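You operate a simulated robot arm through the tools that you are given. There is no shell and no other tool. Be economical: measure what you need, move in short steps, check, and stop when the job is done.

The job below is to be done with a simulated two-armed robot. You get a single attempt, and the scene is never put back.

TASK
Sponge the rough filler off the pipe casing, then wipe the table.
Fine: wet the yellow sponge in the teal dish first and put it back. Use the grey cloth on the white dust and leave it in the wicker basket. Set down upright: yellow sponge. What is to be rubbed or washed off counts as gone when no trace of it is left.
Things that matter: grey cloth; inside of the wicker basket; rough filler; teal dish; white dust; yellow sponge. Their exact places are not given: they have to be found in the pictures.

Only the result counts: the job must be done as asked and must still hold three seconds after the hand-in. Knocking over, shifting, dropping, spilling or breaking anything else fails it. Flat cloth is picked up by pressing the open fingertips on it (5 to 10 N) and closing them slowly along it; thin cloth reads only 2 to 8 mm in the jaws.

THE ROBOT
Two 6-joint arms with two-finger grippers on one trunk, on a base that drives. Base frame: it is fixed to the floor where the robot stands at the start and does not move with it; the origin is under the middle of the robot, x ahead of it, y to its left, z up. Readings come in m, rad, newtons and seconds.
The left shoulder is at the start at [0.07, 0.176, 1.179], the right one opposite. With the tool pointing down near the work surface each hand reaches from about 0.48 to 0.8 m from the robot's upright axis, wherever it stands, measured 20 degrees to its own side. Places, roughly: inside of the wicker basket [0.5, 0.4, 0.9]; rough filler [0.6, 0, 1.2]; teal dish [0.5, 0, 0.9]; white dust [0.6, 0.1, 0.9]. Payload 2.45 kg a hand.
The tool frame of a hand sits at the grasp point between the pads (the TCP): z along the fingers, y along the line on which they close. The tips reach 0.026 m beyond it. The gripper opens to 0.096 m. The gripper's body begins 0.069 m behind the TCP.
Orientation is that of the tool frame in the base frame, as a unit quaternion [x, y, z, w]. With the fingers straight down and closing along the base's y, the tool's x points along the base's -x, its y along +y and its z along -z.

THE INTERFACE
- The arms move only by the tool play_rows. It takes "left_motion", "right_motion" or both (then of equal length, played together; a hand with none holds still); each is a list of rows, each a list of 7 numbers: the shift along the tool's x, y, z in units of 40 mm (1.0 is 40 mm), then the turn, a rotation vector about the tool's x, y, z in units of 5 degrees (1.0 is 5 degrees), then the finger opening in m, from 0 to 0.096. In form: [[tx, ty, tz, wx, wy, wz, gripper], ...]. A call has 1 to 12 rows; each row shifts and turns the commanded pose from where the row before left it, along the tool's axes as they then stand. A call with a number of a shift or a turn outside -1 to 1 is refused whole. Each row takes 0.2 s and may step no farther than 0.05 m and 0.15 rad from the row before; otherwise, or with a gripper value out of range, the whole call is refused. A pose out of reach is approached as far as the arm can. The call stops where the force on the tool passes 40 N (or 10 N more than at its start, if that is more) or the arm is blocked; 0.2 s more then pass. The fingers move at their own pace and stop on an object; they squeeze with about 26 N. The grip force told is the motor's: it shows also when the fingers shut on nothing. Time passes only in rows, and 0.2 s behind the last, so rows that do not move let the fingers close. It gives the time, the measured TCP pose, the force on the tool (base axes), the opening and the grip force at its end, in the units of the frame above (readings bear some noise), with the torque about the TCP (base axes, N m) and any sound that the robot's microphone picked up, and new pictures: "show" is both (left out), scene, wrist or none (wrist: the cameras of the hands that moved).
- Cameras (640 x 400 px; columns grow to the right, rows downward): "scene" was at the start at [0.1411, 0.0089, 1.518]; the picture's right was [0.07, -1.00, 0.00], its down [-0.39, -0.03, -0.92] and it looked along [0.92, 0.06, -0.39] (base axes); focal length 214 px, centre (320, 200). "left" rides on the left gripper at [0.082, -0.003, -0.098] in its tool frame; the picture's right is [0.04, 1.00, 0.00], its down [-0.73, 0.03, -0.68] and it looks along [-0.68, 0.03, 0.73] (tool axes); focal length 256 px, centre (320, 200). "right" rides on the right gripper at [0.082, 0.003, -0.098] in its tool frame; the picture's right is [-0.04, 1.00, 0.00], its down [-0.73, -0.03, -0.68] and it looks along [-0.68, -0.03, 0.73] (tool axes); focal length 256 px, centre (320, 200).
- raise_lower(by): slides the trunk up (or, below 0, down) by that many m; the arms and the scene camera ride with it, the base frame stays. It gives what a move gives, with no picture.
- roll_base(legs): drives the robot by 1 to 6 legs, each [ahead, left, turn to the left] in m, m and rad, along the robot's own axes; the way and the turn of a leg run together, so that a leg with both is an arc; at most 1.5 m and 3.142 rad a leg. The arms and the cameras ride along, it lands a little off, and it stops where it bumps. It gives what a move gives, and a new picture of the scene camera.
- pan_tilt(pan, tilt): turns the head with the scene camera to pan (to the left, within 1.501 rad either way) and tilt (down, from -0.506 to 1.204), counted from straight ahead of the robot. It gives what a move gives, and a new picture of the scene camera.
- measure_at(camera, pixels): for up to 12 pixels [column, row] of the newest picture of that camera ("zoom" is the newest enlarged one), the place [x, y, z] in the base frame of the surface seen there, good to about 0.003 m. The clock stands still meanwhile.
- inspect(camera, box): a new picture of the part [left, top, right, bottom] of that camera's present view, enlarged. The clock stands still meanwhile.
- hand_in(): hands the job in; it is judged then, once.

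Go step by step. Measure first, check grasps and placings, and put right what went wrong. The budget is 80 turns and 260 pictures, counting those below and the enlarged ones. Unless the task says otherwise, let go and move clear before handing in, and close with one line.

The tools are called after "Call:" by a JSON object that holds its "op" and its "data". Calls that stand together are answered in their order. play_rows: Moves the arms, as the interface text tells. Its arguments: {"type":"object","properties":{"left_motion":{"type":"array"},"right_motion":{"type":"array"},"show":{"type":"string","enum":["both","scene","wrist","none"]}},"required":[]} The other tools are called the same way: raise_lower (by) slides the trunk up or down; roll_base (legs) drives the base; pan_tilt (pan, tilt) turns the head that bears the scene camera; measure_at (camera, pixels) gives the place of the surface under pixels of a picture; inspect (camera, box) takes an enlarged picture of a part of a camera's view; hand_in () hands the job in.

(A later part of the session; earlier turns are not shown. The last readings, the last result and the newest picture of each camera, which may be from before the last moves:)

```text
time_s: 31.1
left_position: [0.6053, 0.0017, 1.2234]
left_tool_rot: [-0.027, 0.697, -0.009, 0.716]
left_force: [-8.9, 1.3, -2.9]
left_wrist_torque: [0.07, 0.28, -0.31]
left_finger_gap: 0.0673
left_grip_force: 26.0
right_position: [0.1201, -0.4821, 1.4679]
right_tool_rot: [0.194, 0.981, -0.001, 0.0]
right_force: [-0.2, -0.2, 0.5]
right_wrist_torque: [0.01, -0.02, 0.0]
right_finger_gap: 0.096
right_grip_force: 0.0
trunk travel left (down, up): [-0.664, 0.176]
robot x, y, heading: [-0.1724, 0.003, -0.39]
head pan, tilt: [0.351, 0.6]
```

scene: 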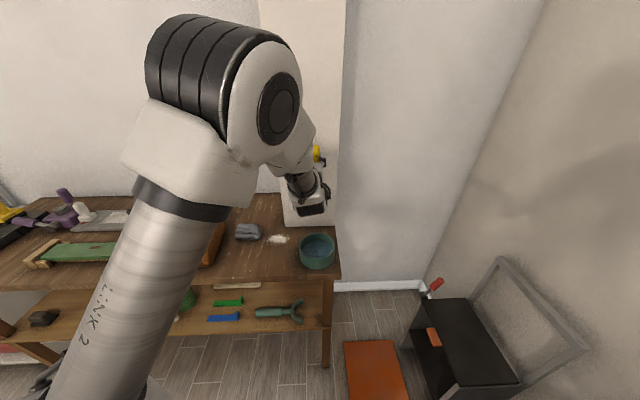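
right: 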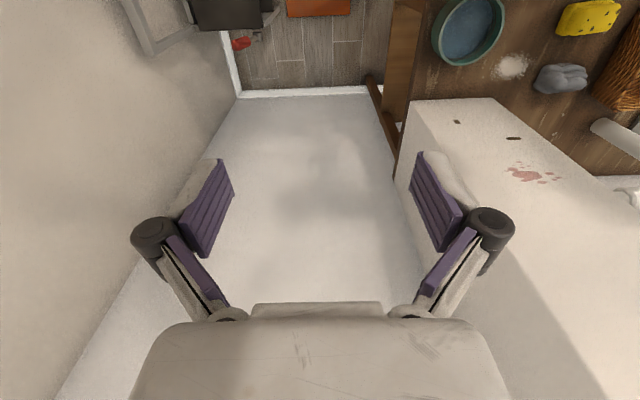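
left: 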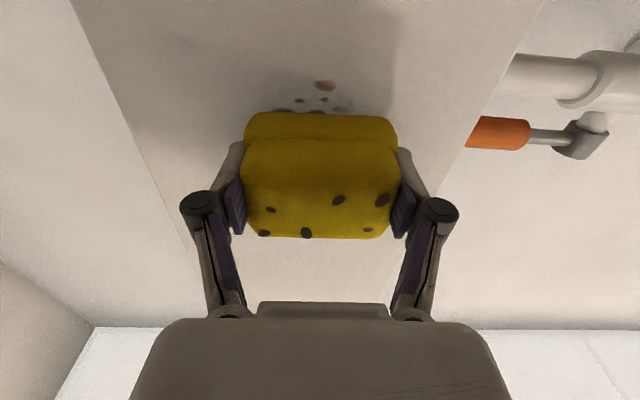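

Contact at ~9 N. Now rub in strokes over the filler area (y −0.02…0.04, z 1.19…1.25).

Call:
{"op": "play_rows", "data": {"left_motion": [[0.4, 0, -0.01, 0, 0, 0, 0.04], [0.4, 0, -0.01, 0, 0, 0, 0.04], [0, 0.4, 0.012, 0, 0, 0, 0.04], [0, 0.4, 0.012, 0, 0, 0, 0.04], [-0.4, 0, 0.01, 0, 0, 0, 0.04], [-0.4, 0, 0.01, 0, 0, 0, 0.04], [-0.4, 0, 0.01, 0, 0, 0, 0.04], [-0.4, 0, 0.01, 0, 0, 0, 0.04], [0, -0.4, -0.012, 0, 0, 0, 0.04], [0, -0.4, -0.012, 0, 0, 0, 0.04], [0, 0, 0, 0, 0, 0, 0.04]], "show": "wrist"}}

```text
time_s: 33.5
left_position: [0.6062, 0.0018, 1.2559]
left_tool_rot: [-0.027, 0.697, -0.008, 0.716]
left_force: [-8.7, -1.4, -0.1]
left_wrist_torque: [0.05, 0.21, -0.09]
left_finger_gap: 0.0675
left_grip_force: 25.6
right_position: [0.1202, -0.4835, 1.466]
right_tool_rot: [0.194, 0.981, 0.0, 0.0]
right_force: [0.4, 0.2, 0.0]
right_wrist_torque: [-0.01, 0.02, -0.01]
right_finger_gap: 0.0963
right_grip_force: 0.1
trunk travel left (down, up): [-0.664, 0.176]
robot x, y, heading: [-0.1694, 0.0044, -0.392]
head pan, tilt: [0.351, 0.6]
```

left: 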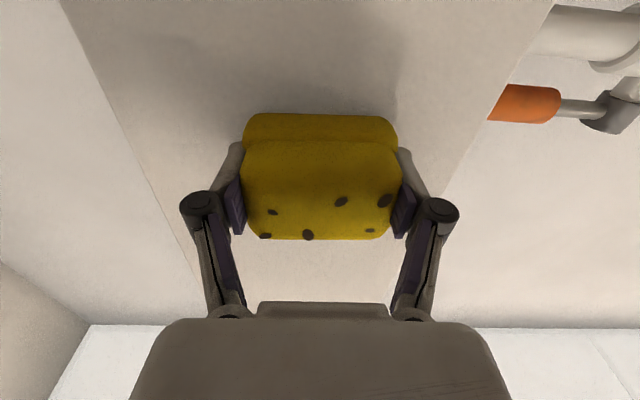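

The lower spots are gone. Continue the strokes on the right side of the patch (y down to −0.02).

Call:
{"op": "play_rows", "data": {"left_motion": [[0, -0.4, -0.012, 0, 0, 0, 0.04], [0, -0.3, -0.01, 0, 0, 0, 0.04], [0.4, 0, -0.01, 0, 0, 0, 0.04], [0.4, 0, -0.01, 0, 0, 0, 0.04], [0.4, 0, -0.01, 0, 0, 0, 0.04], [0.4, 0, -0.01, 0, 0, 0, 0.04], [0, 0.4, 0.012, 0, 0, 0, 0.04], [-0.4, 0, 0.01, 0, 0, 0, 0.04], [-0.4, 0, 0.01, 0, 0, 0, 0.04], [0, 0.4, 0.012, 0, 0, 0, 0.04], [0, 0.4, 0.012, 0, 0, 0, 0.04], [0, 0, 0, 0, 0, 0, 0.04]], "show": "none"}}

Call:
{"op": "play_rows", "data": {"left_motion": [[0, 0, -0.3, 0, 0, 0, 0.04], [0, 0, -0.5, 0, 0, 0, 0.04], [-0.5, 0, -0.5, 0, 0, 0, 0.04], [-0.7, 0, 0, 0, 0, 0, 0.04], [-0.7, 0, 0, 0, 0, 0, 0.04], [-0.5, 0, 0, 0, 0, 0, 0.04]]}}

```text
time_s: 36.1
left_position: [0.6057, 0.0212, 1.2241]
left_tool_rot: [-0.029, 0.697, -0.008, 0.716]
left_force: [-7.6, 1.3, -0.8]
left_wrist_torque: [-0.04, 0.14, -0.27]
left_finger_gap: 0.0675
left_grip_force: 25.6
right_position: [0.1205, -0.4819, 1.468]
right_tool_rot: [0.195, 0.981, 0.001, 0.0]
right_force: [0.5, 0.5, -0.2]
right_wrist_torque: [-0.01, -0.03, 0.0]
right_finger_gap: 0.0963
right_grip_force: 0.0
trunk travel left (down, up): [-0.664, 0.176]
robot x, y, heading: [-0.1699, 0.0006, -0.39]
head pan, tilt: [0.351, 0.6]
```

```text
time_s: 37.5
left_position: [0.5519, 0.0248, 1.3173]
left_tool_rot: [-0.029, 0.697, -0.009, 0.716]
left_force: [0.7, -0.7, -1.1]
left_wrist_torque: [0.0, -0.02, -0.03]
left_finger_gap: 0.0672
left_grip_force: 25.8
right_position: [0.1214, -0.4822, 1.4673]
right_tool_rot: [0.194, 0.981, 0.0, 0.001]
right_force: [-0.1, -0.3, 0.2]
right_wrist_torque: [-0.02, 0.0, -0.02]
right_finger_gap: 0.0962
right_grip_force: 0.0
trunk travel left (down, up): [-0.664, 0.176]
robot x, y, heading: [-0.1732, 0.0012, -0.394]
head pan, tilt: [0.351, 0.6]
```

scene: 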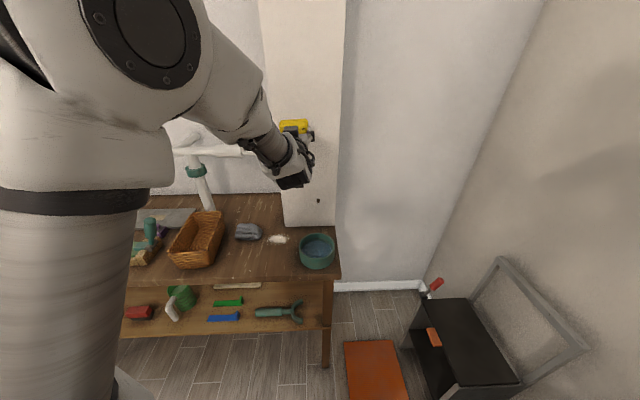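
left: 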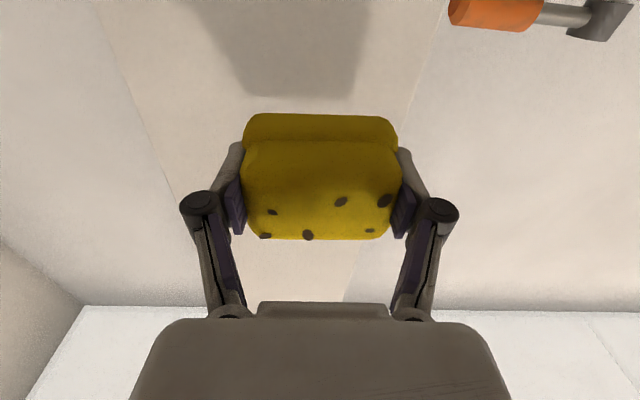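

The wall below the hand looks clean; I'll inspect it enlarged and check which area I see.

Call:
{"op": "inspect", "data": {"camera": "left", "box": [120, 0, 440, 115]}}

Call:
{"op": "measure_at", "data": {"camera": "left", "pixels": [[250, 5], [250, 60], [300, 100], [350, 60], [220, 110], [400, 110]]}}

```text
2.00 times, centred on (280, 58) of left
```

zoom: 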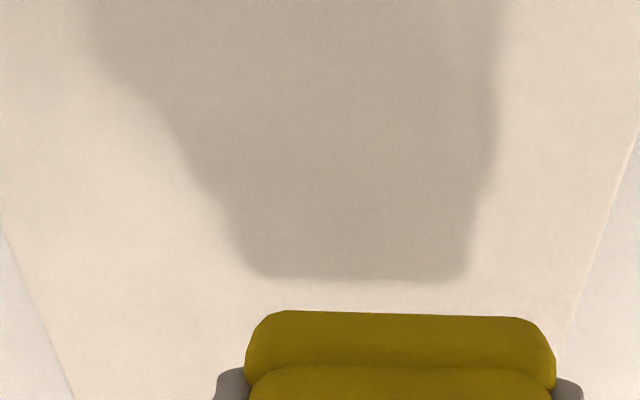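

```text
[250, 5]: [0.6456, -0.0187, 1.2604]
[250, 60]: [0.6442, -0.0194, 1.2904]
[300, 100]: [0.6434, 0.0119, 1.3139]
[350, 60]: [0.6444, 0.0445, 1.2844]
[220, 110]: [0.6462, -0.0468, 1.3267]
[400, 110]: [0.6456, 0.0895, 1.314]
```

This view only covers z>1.26; I'll back off and tilt down to see the filler area itself.

Call:
{"op": "play_rows", "data": {"left_motion": [[0, 0, -0.4, 0, 1, 0, 0.04], [0, 0, -0.4, 0, 1, 0, 0.04], [0, 0, -0.3, 0, 1, 0, 0.04], [0, 0, 0, 0, 1, 0, 0.04], [0, 0, 0, 0, 1, 0, 0.04], [0, 0, 0, 0, 1, 0, 0.04]]}}

Call:
{"op": "inspect", "data": {"camera": "left", "box": [120, 0, 520, 200]}}

```text
time_s: 38.9
left_position: [0.5126, 0.0233, 1.3174]
left_tool_rot: [-0.025, 0.86, -0.017, 0.509]
left_force: [0.0, 0.0, -2.3]
left_wrist_torque: [0.01, 0.0, -0.02]
left_finger_gap: 0.0673
left_grip_force: 26.5
right_position: [0.1223, -0.482, 1.4673]
right_tool_rot: [0.195, 0.981, 0.0, -0.001]
right_force: [0.6, 0.0, 0.5]
right_wrist_torque: [-0.01, 0.01, 0.01]
right_finger_gap: 0.096
right_grip_force: 0.0
trunk travel left (down, up): [-0.664, 0.176]
robot x, y, heading: [-0.1718, 0.003, -0.394]
head pan, tilt: [0.351, 0.6]
```

scene: 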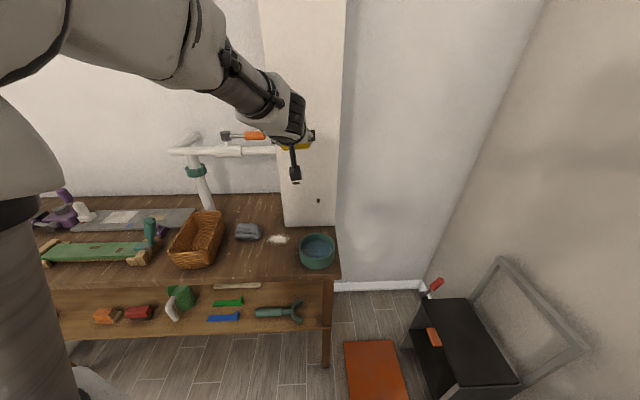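
left: 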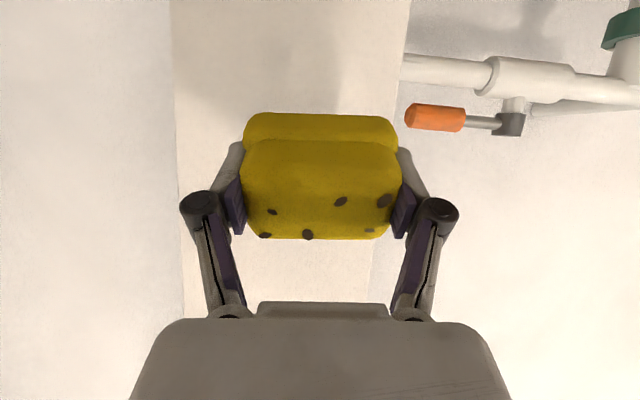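

```text
1.60 times, centred on (320, 100) of left
```

zoom: 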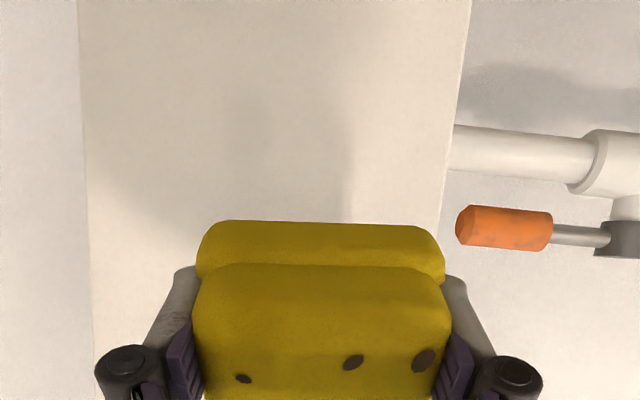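

The filler zone is clean in this view. Now tilt the hand back to pointing down while moving left over the sponge's original place.

Call:
{"op": "play_rows", "data": {"left_motion": [[0, 0.2, 0, 0, 1, 0, 0.04], [0, 0.3, 0, 0, 1, 0, 0.04], [0, 0.4, 0, 0, 1, 0, 0.04], [0, 0.4, 0, 0, 1, 0, 0.04], [0, 0.4, 0, 0, 1, 0, 0.04], [0, 0.4, 0, 0, 1, 0, 0.04], [0, 0.4, 0, 0, 1, 0, 0.04], [0, 0.4, 0, 0, 1, 0, 0.04], [0, 0.4, 0, 0, 1, 0, 0.04], [0, 0.4, 0, 0, 1, 0, 0.04], [0, 0.4, 0, 0, 1, 0, 0.04], [0, 0.4, 0, 0, 1, 0, 0.04]]}}

```text
time_s: 41.5
left_position: [0.5073, 0.203, 1.3073]
left_tool_rot: [-0.014, 0.999, -0.026, 0.011]
left_force: [0.2, -0.3, -1.6]
left_wrist_torque: [0.0, 0.01, 0.02]
left_finger_gap: 0.0676
left_grip_force: 25.6
left hand out of reach, approached as far as the arm can: row 1
right_position: [0.1237, -0.4813, 1.467]
right_tool_rot: [0.194, 0.981, 0.0, 0.0]
right_force: [0.3, 0.4, -0.6]
right_wrist_torque: [-0.04, 0.04, 0.02]
right_finger_gap: 0.0959
right_grip_force: 0.1
trunk travel left (down, up): [-0.664, 0.176]
robot x, y, heading: [-0.1707, -0.0001, -0.393]
head pan, tilt: [0.351, 0.6]
```

scene: 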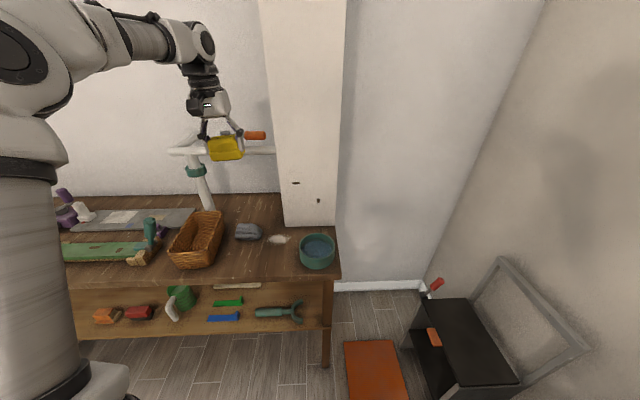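
left: 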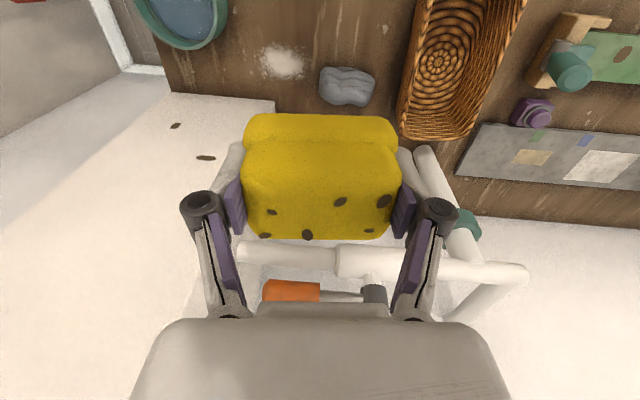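

The casing front in the scene (260–340 × 0–225) shows no filler; I'll zoom to confirm, and level and lower the sponge toward its spot.

Call:
{"op": "inspect", "data": {"camera": "scene", "box": [255, 90, 345, 200]}}

Call:
{"op": "play_rows", "data": {"left_motion": [[0.39, 0.12, 0, -0.6, 0.26, -0.2, 0.04], [0.39, 0.12, 0, 0, 0, 0, 0.04], [0, 0, 0.93, 0, 0, 0, 0.04], [0, 0, 0.93, 0, 0, 0, 0.04], [0, 0, 0.93, 0, 0, 0, 0.04], [0, 0, 0.93, 0, 0, 0, 0.04], [0, 0, 0.93, 0, 0, 0, 0.04], [0, 0, 0.93, 0, 0, 0, 0.04], [0, 0, 0.93, 0, 0, 0, 0.04], [0, 0, 0.93, 0, 0, 0, 0.04], [0, 0, 0, 0, 0, 0, 0.04]]}}

```text
3.64 times, centred on (300, 145) of scene
```

zoom: 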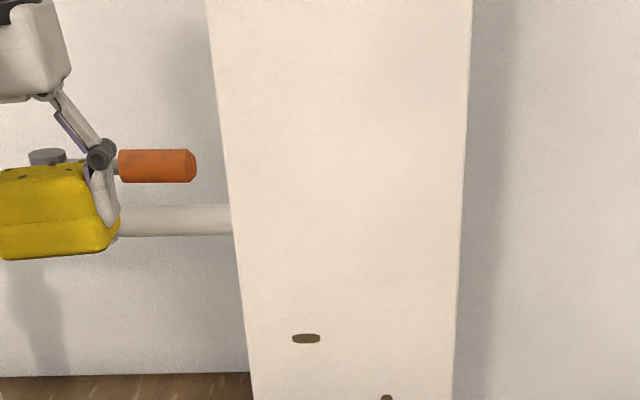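

```text
time_s: 43.9
left_position: [0.4766, 0.2117, 1.0086]
left_tool_rot: [-0.022, 1.0, 0.0, 0.001]
left_force: [0.9, 0.2, -1.2]
left_wrist_torque: [0.0, -0.03, -0.01]
left_finger_gap: 0.0674
left_grip_force: 25.6
right_position: [0.121, -0.4847, 1.4664]
right_tool_rot: [0.194, 0.981, 0.0, 0.0]
right_force: [1.1, -0.3, 0.8]
right_wrist_torque: [0.04, -0.03, -0.01]
right_finger_gap: 0.0962
right_grip_force: 0.2
trunk travel left (down, up): [-0.664, 0.176]
robot x, y, heading: [-0.1679, 0.0014, -0.393]
head pan, tilt: [0.351, 0.6]
```

scene: 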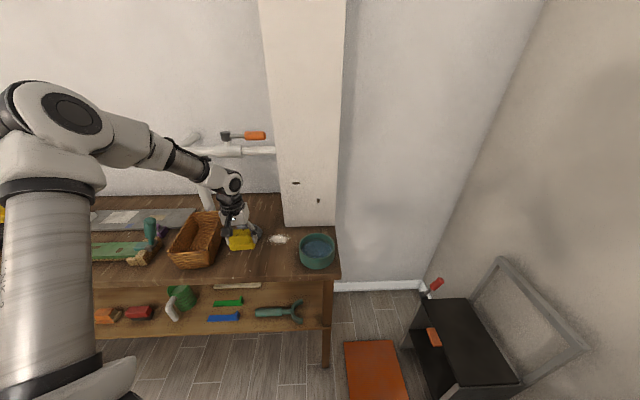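
left: 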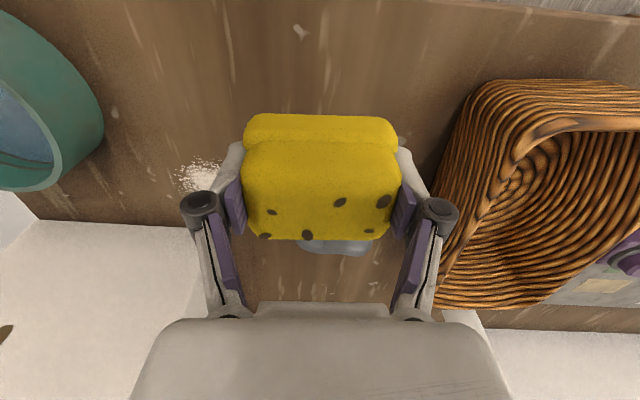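

The casing is clean. Lower to the table surface and check contact.

Call:
{"op": "play_rows", "data": {"left_motion": [[0, 0, 0.6, 0, 0, 0, 0.04], [0, 0, 0.5, 0, 0, 0, 0.04], [0, 0, 0.35, 0, 0, 0, 0.04], [0, 0, 0.15, 0, 0, 0, 0.04], [0, 0, 0.08, 0, 0, 0, 0.04], [0, 0, 0, 0, 0, 0, 0.04]], "show": "none"}}

```text
time_s: 45.3
left_position: [0.4758, 0.2108, 0.9437]
left_tool_rot: [-0.022, 1.0, 0.0, 0.0]
left_force: [0.1, 0.2, -1.2]
left_wrist_torque: [0.01, 0.04, 0.01]
left_finger_gap: 0.0676
left_grip_force: 26.1
right_position: [0.1225, -0.484, 1.4674]
right_tool_rot: [0.195, 0.981, 0.0, -0.001]
right_force: [-0.4, -0.3, 0.0]
right_wrist_torque: [-0.01, 0.02, -0.01]
right_finger_gap: 0.096
right_grip_force: 0.0
trunk travel left (down, up): [-0.664, 0.176]
robot x, y, heading: [-0.1723, 0.0006, -0.391]
head pan, tilt: [0.351, 0.6]
```

Call:
{"op": "play_rows", "data": {"left_motion": [[0, 0, 0.03, 0, 0, 0, 0.04], [0, 0, 0.03, 0, 0, 0, 0.04], [0, 0, 0.03, 0, 0, 0, 0.04], [0, 0, 0, 0, 0, 0, 0.04]], "show": "none"}}

```text
time_s: 46.3
left_position: [0.4759, 0.2105, 0.9387]
left_tool_rot: [-0.022, 1.0, 0.001, 0.001]
left_force: [3.6, 3.0, 7.8]
left_wrist_torque: [0.45, -0.42, -0.07]
left_finger_gap: 0.0675
left_grip_force: 26.1
right_position: [0.1213, -0.4817, 1.467]
right_tool_rot: [0.194, 0.981, 0.0, 0.0]
right_force: [-0.1, -0.3, 0.3]
right_wrist_torque: [-0.02, -0.02, -0.02]
right_finger_gap: 0.0959
right_grip_force: 0.0
trunk travel left (down, up): [-0.664, 0.176]
robot x, y, heading: [-0.1709, 0.0005, -0.394]
head pan, tilt: [0.351, 0.6]
```

Contact at 8 N; release slowly and rise straight up.

Call:
{"op": "play_rows", "data": {"left_motion": [[0, 0, 0, 0, 0, 0, 0.07], [0, 0, 0, 0, 0, 0, 0.078], [0, 0, 0, 0, 0, 0, 0.088], [0, 0, 0, 0, 0, 0, 0.096], [0, 0, -0.3, 0, 0, 0, 0.096], [0, 0, -0.6, 0, 0, 0, 0.096], [0, 0, -0.8, 0, 0, 0, 0.096], [0, 0, -0.8, 0, 0, 0, 0.096], [0, 0, -0.8, 0, 0, 0, 0.096], [0, 0, -0.8, 0, 0, 0, 0.096], [0, 0, 0, 0, 0, 0, 0.096]]}}

```text
time_s: 48.7
left_position: [0.4765, 0.2106, 1.1033]
left_tool_rot: [-0.023, 1.0, -0.001, 0.001]
left_force: [0.1, 1.0, -0.1]
left_wrist_torque: [0.0, 0.01, 0.01]
left_finger_gap: 0.0959
left_grip_force: 0.0
right_position: [0.1233, -0.482, 1.4669]
right_tool_rot: [0.194, 0.981, 0.0, 0.0]
right_force: [-0.2, -0.7, 0.1]
right_wrist_torque: [0.01, 0.02, 0.02]
right_finger_gap: 0.0959
right_grip_force: 0.1
trunk travel left (down, up): [-0.664, 0.176]
robot x, y, heading: [-0.1746, -0.002, -0.389]
head pan, tilt: [0.351, 0.6]
```

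scene: 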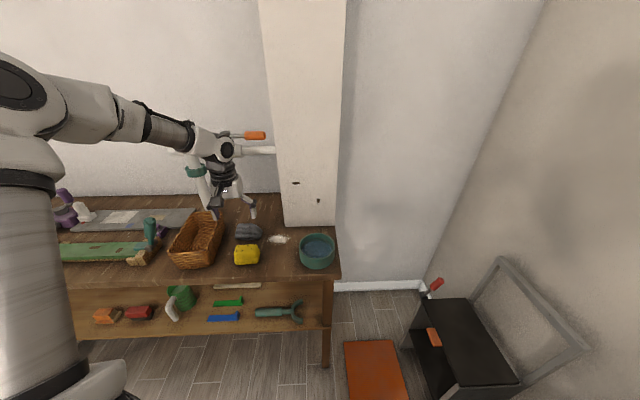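
left: 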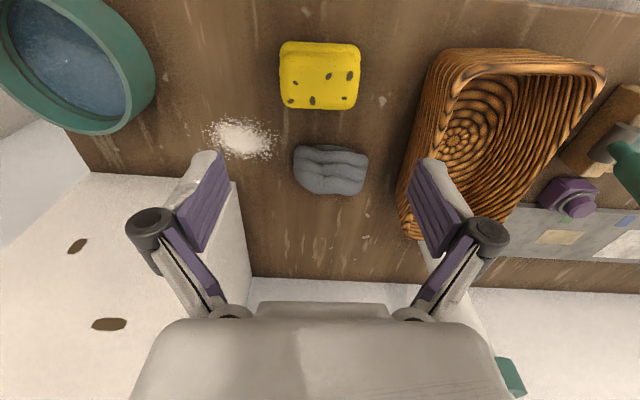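

The sponge is back upright on its spot. The cloth is near the reach limit, so I'll turn the robot back left 0.3 rad and forward 0.1 m.

Call:
{"op": "roll_base", "data": {"legs": [[0, 0, 0.3], [0.1, 0.009, 0]]}}

Call:
{"op": "inspect", "data": {"camera": "left", "box": [0, 0, 640, 400]}}

```text
time_s: 50.8
left_position: [0.4805, 0.3944, 1.1036]
left_tool_rot: [-0.173, 0.985, -0.001, 0.002]
left_force: [-0.1, 0.0, -0.7]
left_wrist_torque: [-0.02, 0.0, 0.0]
left_finger_gap: 0.0962
left_grip_force: 0.1
right_position: [0.35, -0.3741, 1.4682]
right_tool_rot: [0.045, 0.999, 0.0, 0.0]
right_force: [-0.2, 1.2, 0.9]
right_wrist_torque: [0.05, 0.01, -0.04]
right_finger_gap: 0.096
right_grip_force: 0.0
trunk travel left (down, up): [-0.664, 0.176]
robot x, y, heading: [-0.0762, -0.001, -0.088]
head pan, tilt: [0.351, 0.6]
```

scene: 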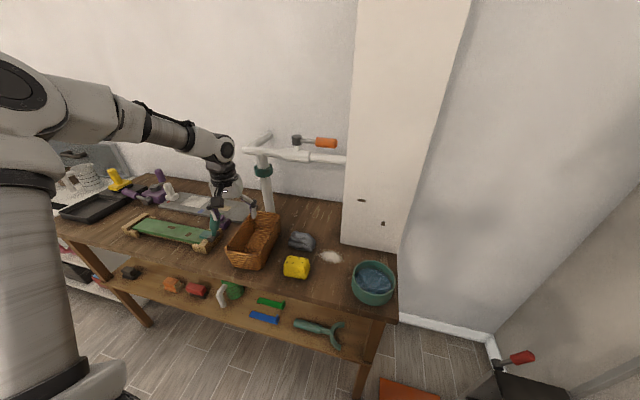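

```text
1.00 times, centred on (320, 200) of left (not enlarged: the box is as wide or as high as the picture)
```

zoom: 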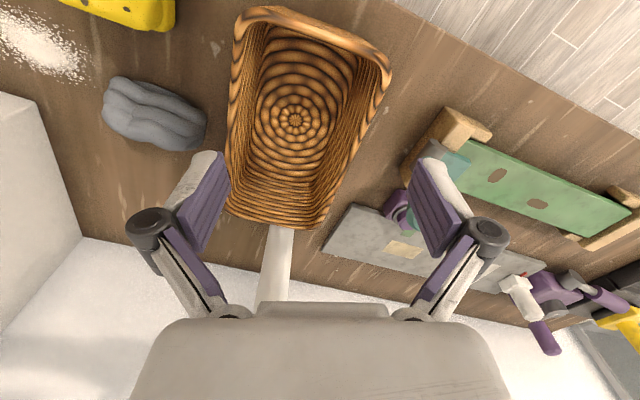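

I'll measure the cloth and basket interior from this view.

Call:
{"op": "measure_at", "data": {"camera": "left", "pixels": [[106, 90], [150, 80], [205, 112], [195, 145], [140, 138], [106, 115], [155, 112], [150, 125], [295, 120], [250, 190], [320, 200], [340, 60]]}}

Call:
{"op": "inspect", "data": {"camera": "left", "box": [60, 50, 240, 170]}}

Call:
{"op": "inspect", "data": {"camera": "scene", "box": [210, 200, 410, 310]}}

Call:
{"op": "measure_at", "data": {"camera": "zoom", "pixels": [[255, 120], [300, 110], [340, 130], [300, 155], [260, 150], [335, 155], [370, 185], [415, 185], [385, 205], [385, 165], [120, 150], [200, 60]]}}

```text
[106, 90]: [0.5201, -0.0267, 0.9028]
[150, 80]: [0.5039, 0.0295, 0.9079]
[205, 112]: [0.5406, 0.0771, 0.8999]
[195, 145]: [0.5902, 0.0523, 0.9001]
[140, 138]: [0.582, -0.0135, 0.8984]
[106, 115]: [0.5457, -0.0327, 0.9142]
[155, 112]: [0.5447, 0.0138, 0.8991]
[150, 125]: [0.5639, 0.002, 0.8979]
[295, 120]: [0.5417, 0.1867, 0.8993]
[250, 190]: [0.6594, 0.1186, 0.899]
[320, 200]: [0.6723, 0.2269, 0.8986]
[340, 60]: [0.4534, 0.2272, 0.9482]
```

```text
3.33 times, centred on (150, 110) of left
```

zoom: 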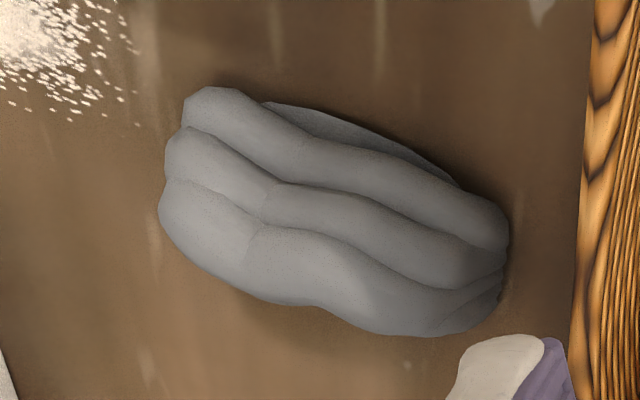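

```text
3.20 times, centred on (310, 255) of scene
```

zoom: 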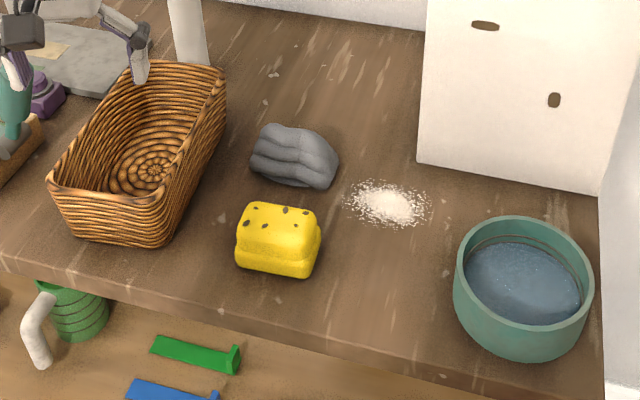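

```text
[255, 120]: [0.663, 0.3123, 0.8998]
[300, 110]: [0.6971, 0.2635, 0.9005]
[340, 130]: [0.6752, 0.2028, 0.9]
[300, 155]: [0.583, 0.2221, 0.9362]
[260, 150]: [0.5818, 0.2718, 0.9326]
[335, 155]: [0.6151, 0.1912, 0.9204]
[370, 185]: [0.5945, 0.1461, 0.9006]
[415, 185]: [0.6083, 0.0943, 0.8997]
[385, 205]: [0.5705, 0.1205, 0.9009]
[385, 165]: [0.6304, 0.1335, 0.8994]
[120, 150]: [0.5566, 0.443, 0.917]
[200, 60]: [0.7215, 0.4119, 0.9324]
```

The first pixel set there was from a stale picture, so ignore it; the scene zoom gives the cloth at x 0.565–0.625, y 0.19–0.28, top ≈0.955. I'll turn the gripper so that it closes along x, across the short side of the cloth.

Call:
{"op": "play_rows", "data": {"left_motion": [[0, 0, -0.3, 0, 0, -1, 0.096], [0, 0, -0.3, 0, 0, -1, 0.096], [0, 0, -0.3, 0, 0, -1, 0.096], [0, 0, 0, 0, 0, -1, 0.096], [0, 0, 0, 0, 0, -1, 0.096], [0, 0, 0, 0, 0, -1, 0.096], [0, 0, 0, 0, 0, -1, 0.096], [0, 0, 0, 0, 0, -1, 0.096], [0, 0, 0, 0, 0, -1, 0.096], [0, 0, 0, 0, 0, -1, 0.096], [0, 0, 0, 0, 0, -1, 0.096], [0, 0, 0, 0, 0, -1, 0.096]]}}

```text
time_s: 53.4
left_position: [0.4829, 0.3938, 1.1399]
left_tool_rot: [-0.643, 0.766, 0.0, 0.001]
left_force: [-0.2, 0.2, 0.5]
left_wrist_torque: [0.0, -0.02, 0.0]
left_finger_gap: 0.0958
left_grip_force: 0.1
right_position: [0.352, -0.3726, 1.4663]
right_tool_rot: [0.045, 0.999, 0.0, 0.0]
right_force: [1.2, -0.1, -0.4]
right_wrist_torque: [0.03, 0.01, 0.01]
right_finger_gap: 0.0959
right_grip_force: 0.0
trunk travel left (down, up): [-0.664, 0.176]
robot x, y, heading: [-0.0703, -0.0004, -0.091]
head pan, tilt: [0.351, 0.6]
```

scene: 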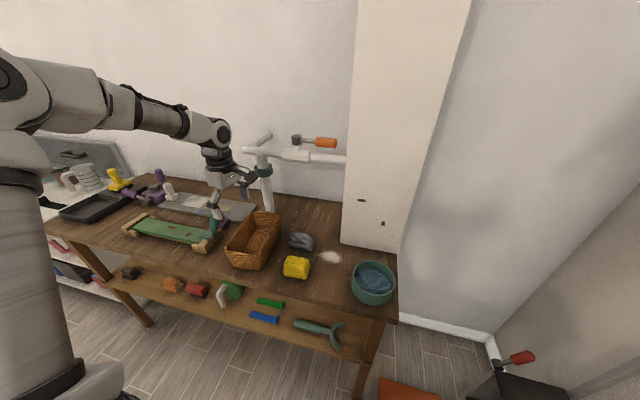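
left: 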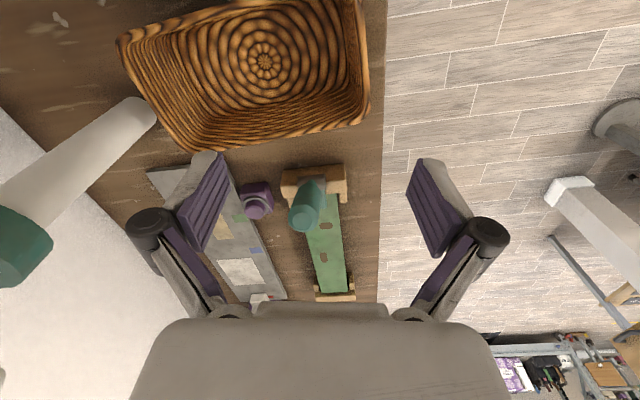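

Now finish the yaw and move over the cloth.

Call:
{"op": "play_rows", "data": {"left_motion": [[0, 0, 0, 0, 0, -1, 0.096], [0, 0, 0, 0, 0, -1, 0.096], [0.66, -0.467, 0, 0, 0, 0, 0.096], [0.66, -0.467, 0, 0, 0, 0, 0.096], [0.66, -0.467, 0, 0, 0, 0, 0.096], [0.66, -0.467, 0, 0, 0, 0, 0.096], [0.66, -0.467, 0, 0, 0, 0, 0.096], [0.66, -0.467, 0, 0, 0, 0, 0.096], [0, 0, 0.4, 0, 0, 0, 0.096], [0, 0, 0.4, 0, 0, 0, 0.096], [0, 0, 0, 0, 0, 0, 0.096]]}}

```text
time_s: 55.8
left_position: [0.5941, 0.2348, 1.1074]
left_tool_rot: [-0.706, 0.708, 0.001, -0.001]
left_force: [0.8, -1.0, -0.4]
left_wrist_torque: [-0.04, -0.01, 0.01]
left_finger_gap: 0.0962
left_grip_force: 0.0
right_position: [0.3511, -0.3741, 1.4665]
right_tool_rot: [0.045, 0.999, 0.0, 0.001]
right_force: [0.0, 0.2, -0.4]
right_wrist_torque: [-0.01, 0.03, 0.01]
right_finger_gap: 0.0961
right_grip_force: 0.0
trunk travel left (down, up): [-0.664, 0.176]
robot x, y, heading: [-0.0702, 0.0038, -0.086]
head pan, tilt: [0.351, 0.6]
```

scene: 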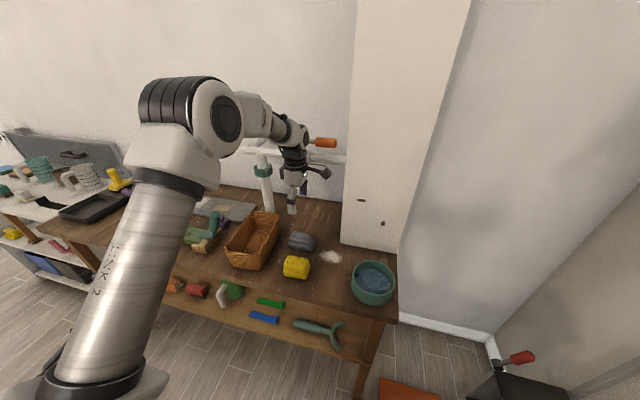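
left: 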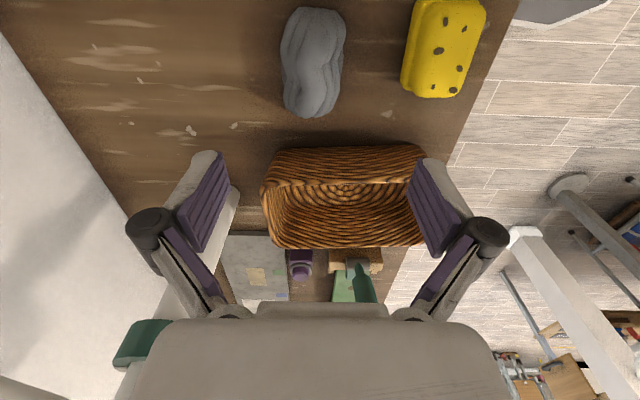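

Call:
{"op": "measure_at", "data": {"camera": "left", "pixels": [[312, 65], [286, 65], [338, 65], [318, 13], [310, 112], [330, 40], [295, 90], [300, 160], [345, 155]]}}

Call:
{"op": "inspect", "data": {"camera": "left", "box": [220, 0, 520, 188]}}

```text
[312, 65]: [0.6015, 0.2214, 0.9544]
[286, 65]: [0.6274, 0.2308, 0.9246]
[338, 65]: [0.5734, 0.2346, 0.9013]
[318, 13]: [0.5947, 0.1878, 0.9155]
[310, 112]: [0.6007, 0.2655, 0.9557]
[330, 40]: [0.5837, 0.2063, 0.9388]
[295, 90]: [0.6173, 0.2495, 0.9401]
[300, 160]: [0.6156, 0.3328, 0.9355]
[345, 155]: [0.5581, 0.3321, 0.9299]
```

```text
2.13 times, centred on (370, 94) of left
```

zoom: 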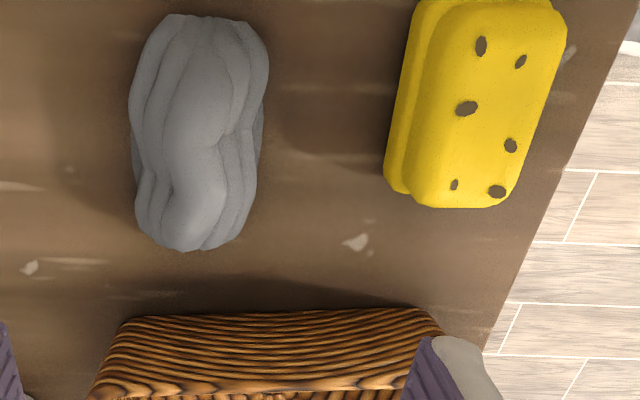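

Cloth is centred at (0.600, 0.232), about 0.057 wide in x. Descend and close across it.

Call:
{"op": "play_rows", "data": {"left_motion": [[0.07, -0.15, 0.7, 0, 0, 0, 0.096], [0, 0, 0.7, 0, 0, 0, 0.096], [0, 0, 0.7, 0, 0, 0, 0.096], [0, 0, 0.7, 0, 0, 0, 0.096], [0, 0, 0.5, 0, 0, 0, 0.096], [0, 0, 0.5, 0, 0, 0, 0.096], [0, 0, 0.33, 0, 0, 0, 0.096], [0, 0, 0, 0, 0, 0, 0.096]], "show": "wrist"}}

```text
time_s: 57.6
left_position: [0.599, 0.2342, 0.9423]
left_tool_rot: [-0.707, 0.708, -0.001, 0.001]
left_force: [-0.7, -1.0, 0.4]
left_wrist_torque: [0.0, -0.03, -0.03]
left_finger_gap: 0.0958
left_grip_force: 0.0
right_position: [0.3509, -0.3737, 1.4679]
right_tool_rot: [0.045, 0.999, 0.001, 0.0]
right_force: [0.3, 1.0, -0.1]
right_wrist_torque: [0.0, -0.03, -0.03]
right_finger_gap: 0.0959
right_grip_force: 0.0
trunk travel left (down, up): [-0.664, 0.176]
robot x, y, heading: [-0.071, 0.0006, -0.087]
head pan, tilt: [0.351, 0.6]
```

left: 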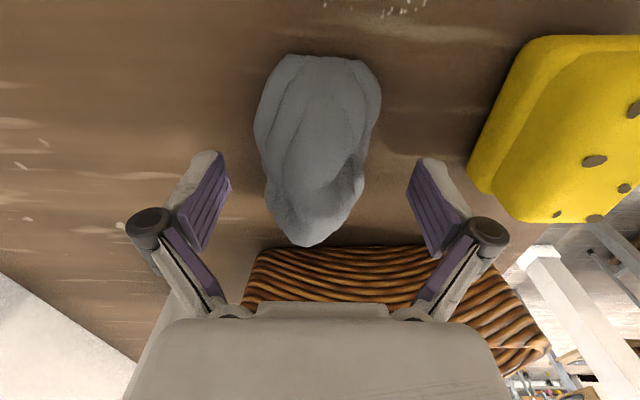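

Shift ~7 mm toward the cloth's middle (−y), then close.

Call:
{"op": "play_rows", "data": {"left_motion": [[0.18, 0, 0, 0, 0, 0, 0.096], [0, 0, 0, 0, 0, 0, 0.08], [0, 0, 0, 0, 0, 0, 0.06], [0, 0, 0, 0, 0, 0, 0.04], [0, 0, 0, 0, 0, 0, 0.02], [0, 0, 0, 0, 0, 0, 0.0], [0, 0, 0, 0, 0, 0, 0.0]], "show": "wrist"}}

```text
time_s: 59.2
left_position: [0.6007, 0.2262, 0.9422]
left_tool_rot: [-0.707, 0.708, -0.001, 0.0]
left_force: [0.0, 0.7, 0.2]
left_wrist_torque: [0.05, -0.07, 0.03]
left_finger_gap: 0.0354
left_grip_force: 26.2
right_position: [0.3518, -0.3728, 1.4672]
right_tool_rot: [0.045, 0.999, 0.0, 0.0]
right_force: [-0.1, -0.1, 0.3]
right_wrist_torque: [0.01, -0.02, -0.02]
right_finger_gap: 0.096
right_grip_force: 0.0
trunk travel left (down, up): [-0.664, 0.176]
robot x, y, heading: [-0.072, 0.0012, -0.087]
head pan, tilt: [0.351, 0.6]
```

left: 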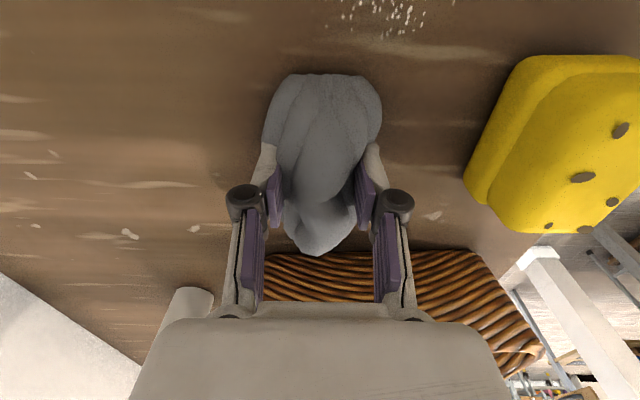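

The cloth is gripped (gap 0.035 m). Lift a little and carry it over the dust.

Call:
{"op": "play_rows", "data": {"left_motion": [[0, 0, -0.4, 0, 0, 0, 0.0], [0, 0, -0.6, 0, 0, 0, 0.0], [0, 0, -0.6, 0, 0, 0, 0.0], [0.5, 0.15, 0, 0, 0, 0, 0.0], [0.5, 0.15, 0, 0, 0, 0, 0.0], [0.5, 0.15, 0, 0, 0, 0, 0.0], [0.5, 0.15, 0, 0, 0, 0, 0.0], [0.5, 0.15, 0, 0, 0, 0, 0.0], [0, 0, 0, 0, 0, 0, 0.0]]}}

```text
time_s: 61.2
left_position: [0.5699, 0.1268, 1.0066]
left_tool_rot: [-0.706, 0.708, 0.0, 0.001]
left_force: [-0.2, -0.6, -1.1]
left_wrist_torque: [-0.03, -0.02, -0.01]
left_finger_gap: 0.0353
left_grip_force: 26.4
right_position: [0.3524, -0.3738, 1.4683]
right_tool_rot: [0.044, 0.999, -0.001, -0.001]
right_force: [0.8, 0.0, -0.4]
right_wrist_torque: [0.02, 0.01, 0.0]
right_finger_gap: 0.0959
right_grip_force: 0.0
trunk travel left (down, up): [-0.664, 0.176]
robot x, y, heading: [-0.0763, 0.001, -0.092]
head pan, tilt: [0.351, 0.6]
```

scene: 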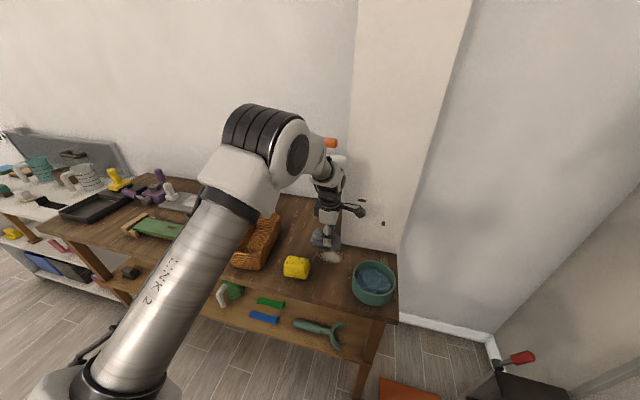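
left: 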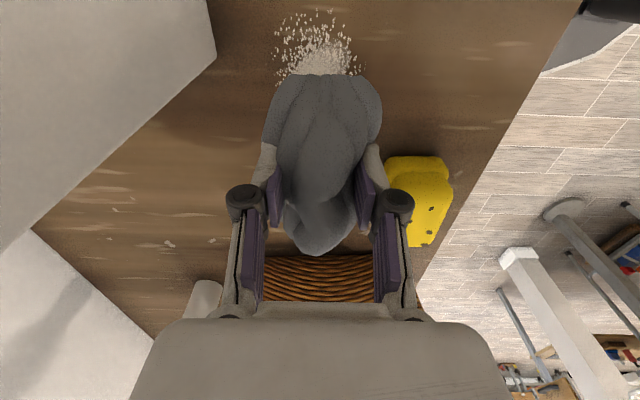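

Lower onto the dust, creeping near contact.

Call:
{"op": "play_rows", "data": {"left_motion": [[0, 0, 0.6, 0, 0, 0, 0.0], [0, 0, 0.5, 0, 0, 0, 0.0], [0, 0, 0.3, 0, 0, 0, 0.0], [0, 0, 0.1, 0, 0, 0, 0.0], [0, 0, 0.08, 0, 0, 0, 0.0], [0, 0, 0.05, 0, 0, 0, 0.0], [0, 0, 0, 0, 0, 0, 0.0]], "show": "none"}}

```text
time_s: 62.8
left_position: [0.5708, 0.1262, 0.9432]
left_tool_rot: [-0.706, 0.708, -0.001, 0.001]
left_force: [1.3, 0.7, 4.4]
left_wrist_torque: [0.27, 0.01, -0.05]
left_finger_gap: 0.0354
left_grip_force: 25.9
right_position: [0.3509, -0.3737, 1.4664]
right_tool_rot: [0.044, 0.999, -0.001, 0.0]
right_force: [-1.3, 0.0, 0.4]
right_wrist_torque: [-0.01, 0.0, 0.01]
right_finger_gap: 0.0958
right_grip_force: 0.0
trunk travel left (down, up): [-0.664, 0.176]
robot x, y, heading: [-0.0727, 0.0039, -0.089]
head pan, tilt: [0.351, 0.6]
```

Light contact, 4.4 N. Press slightly more and rub in strokes.

Call:
{"op": "play_rows", "data": {"left_motion": [[0.4, 0, 0.03, 0, 0, 0, 0.0], [0.4, 0, 0, 0, 0, 0, 0.0], [0.3, 0, 0, 0, 0, 0, 0.0], [0, 0.35, 0, 0, 0, 0, 0.0], [-0.5, 0, 0, 0, 0, 0, 0.0], [-0.5, 0, 0, 0, 0, 0, 0.0], [-0.5, 0, 0, 0, 0, 0, 0.0], [-0.5, 0, 0, 0, 0, 0, 0.0], [0, 0.4, 0, 0, 0, 0, 0.0], [0.5, 0, 0, 0, 0, 0, 0.0], [0.5, 0, 0, 0, 0, 0, 0.0], [0.5, 0, 0, 0, 0, 0, 0.0]], "show": "wrist"}}

```text
time_s: 65.4
left_position: [0.5386, 0.1027, 0.9407]
left_tool_rot: [0.707, -0.707, 0.003, -0.003]
left_force: [0.0, 9.5, 30.5]
left_wrist_torque: [0.58, 0.26, -0.21]
left_finger_gap: 0.0354
left_grip_force: 25.8
right_position: [0.3467, -0.3719, 1.4693]
right_tool_rot: [0.043, 0.999, 0.0, 0.002]
right_force: [-1.0, -0.1, -0.6]
right_wrist_torque: [0.0, -0.02, 0.03]
right_finger_gap: 0.0959
right_grip_force: 0.0
trunk travel left (down, up): [-0.664, 0.176]
robot x, y, heading: [-0.0758, 0.0039, -0.089]
head pan, tilt: [0.351, 0.6]
```

left: 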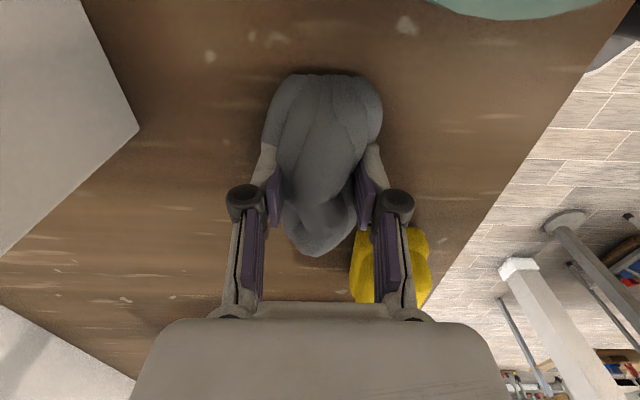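

Force grew to 30 N; ease off a little and do the far-side strokes.

Call:
{"op": "play_rows", "data": {"left_motion": [[0.4, 0, -0.06, 0, 0, 0, 0.0], [0, -0.5, -0.02, 0, 0, 0, 0.0], [0, -0.5, 0, 0, 0, 0, 0.0], [-0.5, 0, 0, 0, 0, 0, 0.0], [-0.5, 0, 0, 0, 0, 0, 0.0], [-0.5, 0, 0, 0, 0, 0, 0.0], [0, -0.2, 0, 0, 0, 0, 0.0], [0.5, 0, 0, 0, 0, 0, 0.0], [0.5, 0, 0, 0, 0, 0, 0.0], [0.5, 0, 0, 0, 0, 0, 0.0], [0, 0, 0, 0, 0, 0, 0.0]], "show": "none"}}

Call:
{"op": "play_rows", "data": {"left_motion": [[0, 0, -0.3, 0, 0, 0, 0.0], [0, 0, -0.7, 0, 0, 0, 0.0], [0, 0, -0.8, 0, 0, 0, 0.0], [-0.7, 0, -0.6, 0, 0, 0, 0.0], [-0.8, 0, -0.5, 0, 0, 0, 0.0], [-0.8, 0, -0.5, 0, 0, 0, 0.0], [-0.8, 0, -0.2, 0, 0, 0, 0.0], [0, 0, 0, 0, 0, 0, 0.0]]}}

```text
time_s: 67.8
left_position: [0.588, 0.086, 0.9428]
left_tool_rot: [-0.707, 0.708, 0.0, 0.001]
left_force: [0.2, 0.2, -0.7]
left_wrist_torque: [-0.05, -0.02, 0.03]
left_finger_gap: 0.0356
left_grip_force: 25.5
right_position: [0.3524, -0.3727, 1.4681]
right_tool_rot: [0.044, 0.999, 0.0, -0.001]
right_force: [0.0, -0.7, 0.0]
right_wrist_torque: [0.0, 0.01, 0.02]
right_finger_gap: 0.0958
right_grip_force: 0.0
trunk travel left (down, up): [-0.664, 0.176]
robot x, y, heading: [-0.0713, 0.0041, -0.085]
head pan, tilt: [0.351, 0.6]
```

```text
time_s: 69.6
left_position: [0.5877, 0.2083, 1.0861]
left_tool_rot: [-0.706, 0.708, 0.0, 0.001]
left_force: [0.2, -0.3, -1.6]
left_wrist_torque: [0.01, -0.05, 0.03]
left_finger_gap: 0.0353
left_grip_force: 25.8
right_position: [0.3509, -0.375, 1.4676]
right_tool_rot: [0.044, 0.999, 0.0, -0.001]
right_force: [-0.5, -0.5, -0.8]
right_wrist_torque: [0.01, -0.02, -0.01]
right_finger_gap: 0.0958
right_grip_force: 0.0
trunk travel left (down, up): [-0.664, 0.176]
robot x, y, heading: [-0.0733, 0.0027, -0.091]
head pan, tilt: [0.351, 0.6]
```

scene: 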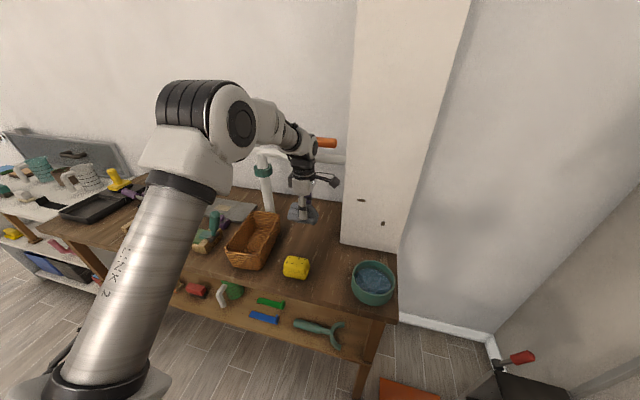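
left: 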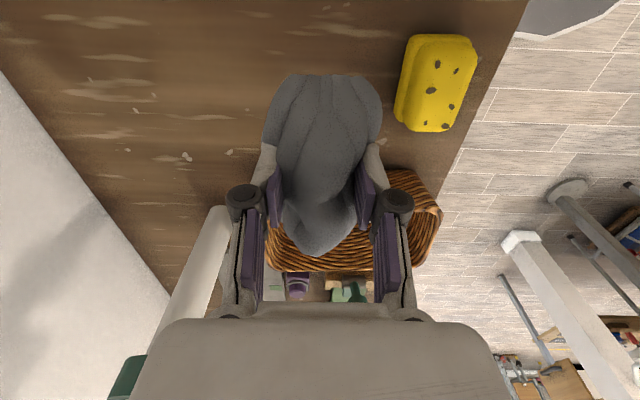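

The dust patch at (330,257) in the scene seems gone; enlarge to check for traces.

Call:
{"op": "inspect", "data": {"camera": "scene", "box": [280, 225, 400, 300]}}

Call:
{"op": "inspect", "data": {"camera": "left", "box": [150, 0, 420, 110]}}

Call:
{"op": "measure_at", "data": {"camera": "left", "pixels": [[300, 10], [300, 60], [420, 45], [440, 85], [440, 125], [470, 60]]}}

Call:
{"op": "measure_at", "data": {"camera": "scene", "pixels": [[252, 242], [258, 235], [246, 252], [262, 225], [240, 262], [230, 246], [280, 220], [262, 268], [255, 245]]}}

```text
5.33 times, centred on (340, 262) of scene
```

zoom: 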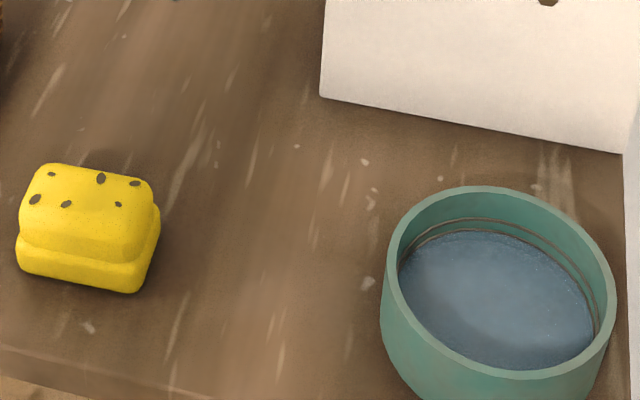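

```text
2.37 times, centred on (285, 55) of left
```

zoom: 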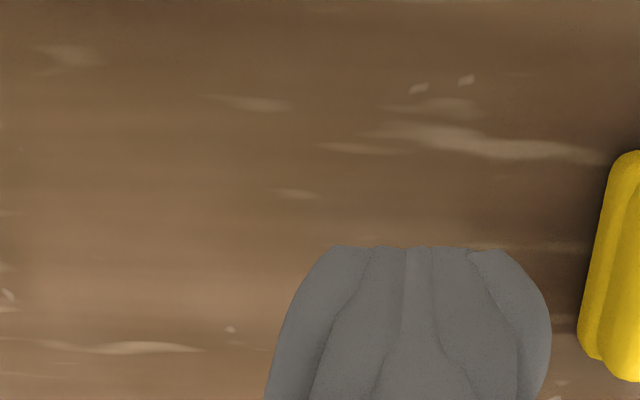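

```text
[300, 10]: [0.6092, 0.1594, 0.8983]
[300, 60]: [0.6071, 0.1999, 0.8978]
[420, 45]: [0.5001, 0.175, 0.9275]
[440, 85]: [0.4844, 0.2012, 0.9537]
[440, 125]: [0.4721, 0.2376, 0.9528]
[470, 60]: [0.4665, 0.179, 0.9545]
```

```text
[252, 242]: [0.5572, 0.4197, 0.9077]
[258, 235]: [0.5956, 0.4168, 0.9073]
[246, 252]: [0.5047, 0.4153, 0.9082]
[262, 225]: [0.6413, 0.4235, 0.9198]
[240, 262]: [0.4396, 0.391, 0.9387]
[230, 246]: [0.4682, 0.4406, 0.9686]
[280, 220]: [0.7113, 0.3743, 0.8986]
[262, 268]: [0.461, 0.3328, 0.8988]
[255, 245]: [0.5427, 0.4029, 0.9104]
```

Table is clean — only the wood's own pale streaks remain. Now carry the cloth over the basket, whose floor is at z≈0.908 around (0.545,0.41).

Call:
{"op": "play_rows", "data": {"left_motion": [[-0.4, 0.1, -0.4, 0, 0, 0, 0.0], [-0.7, 0.15, 0, 0, 0, 0, 0.0], [-0.7, 0.15, 0, 0, 0, 0, 0.0], [-0.7, 0.15, 0, 0, 0, 0, 0.0], [-0.7, 0.15, 0, 0, 0, 0, 0.0], [-0.7, 0.15, 0, 0, 0, 0, 0.0], [-0.7, 0.15, 0, 0, 0, 0, 0.0], [-0.3, 0.08, 0, 0, 0, 0, 0.0], [0, 0, 0, 0, 0, 0, 0.0]]}}

```text
time_s: 71.6
left_position: [0.5456, 0.407, 1.1026]
left_tool_rot: [-0.707, 0.707, 0.0, 0.001]
left_force: [0.4, 0.4, -1.6]
left_wrist_torque: [0.0, 0.03, 0.02]
left_finger_gap: 0.0352
left_grip_force: 25.6
right_position: [0.3518, -0.3736, 1.4665]
right_tool_rot: [0.045, 0.999, 0.0, -0.001]
right_force: [-0.7, -0.1, 0.3]
right_wrist_torque: [-0.03, -0.02, 0.0]
right_finger_gap: 0.0958
right_grip_force: 0.0
trunk travel left (down, up): [-0.664, 0.176]
robot x, y, heading: [-0.0709, 0.0004, -0.091]
head pan, tilt: [0.351, 0.6]
```

scene: 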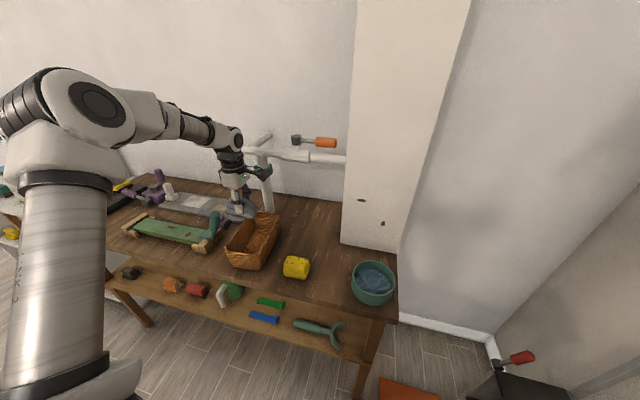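
left: 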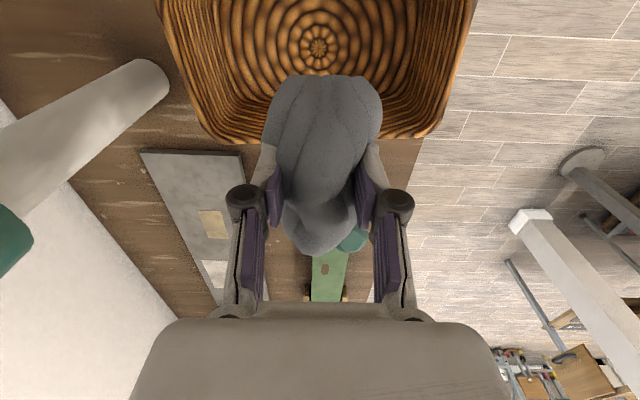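

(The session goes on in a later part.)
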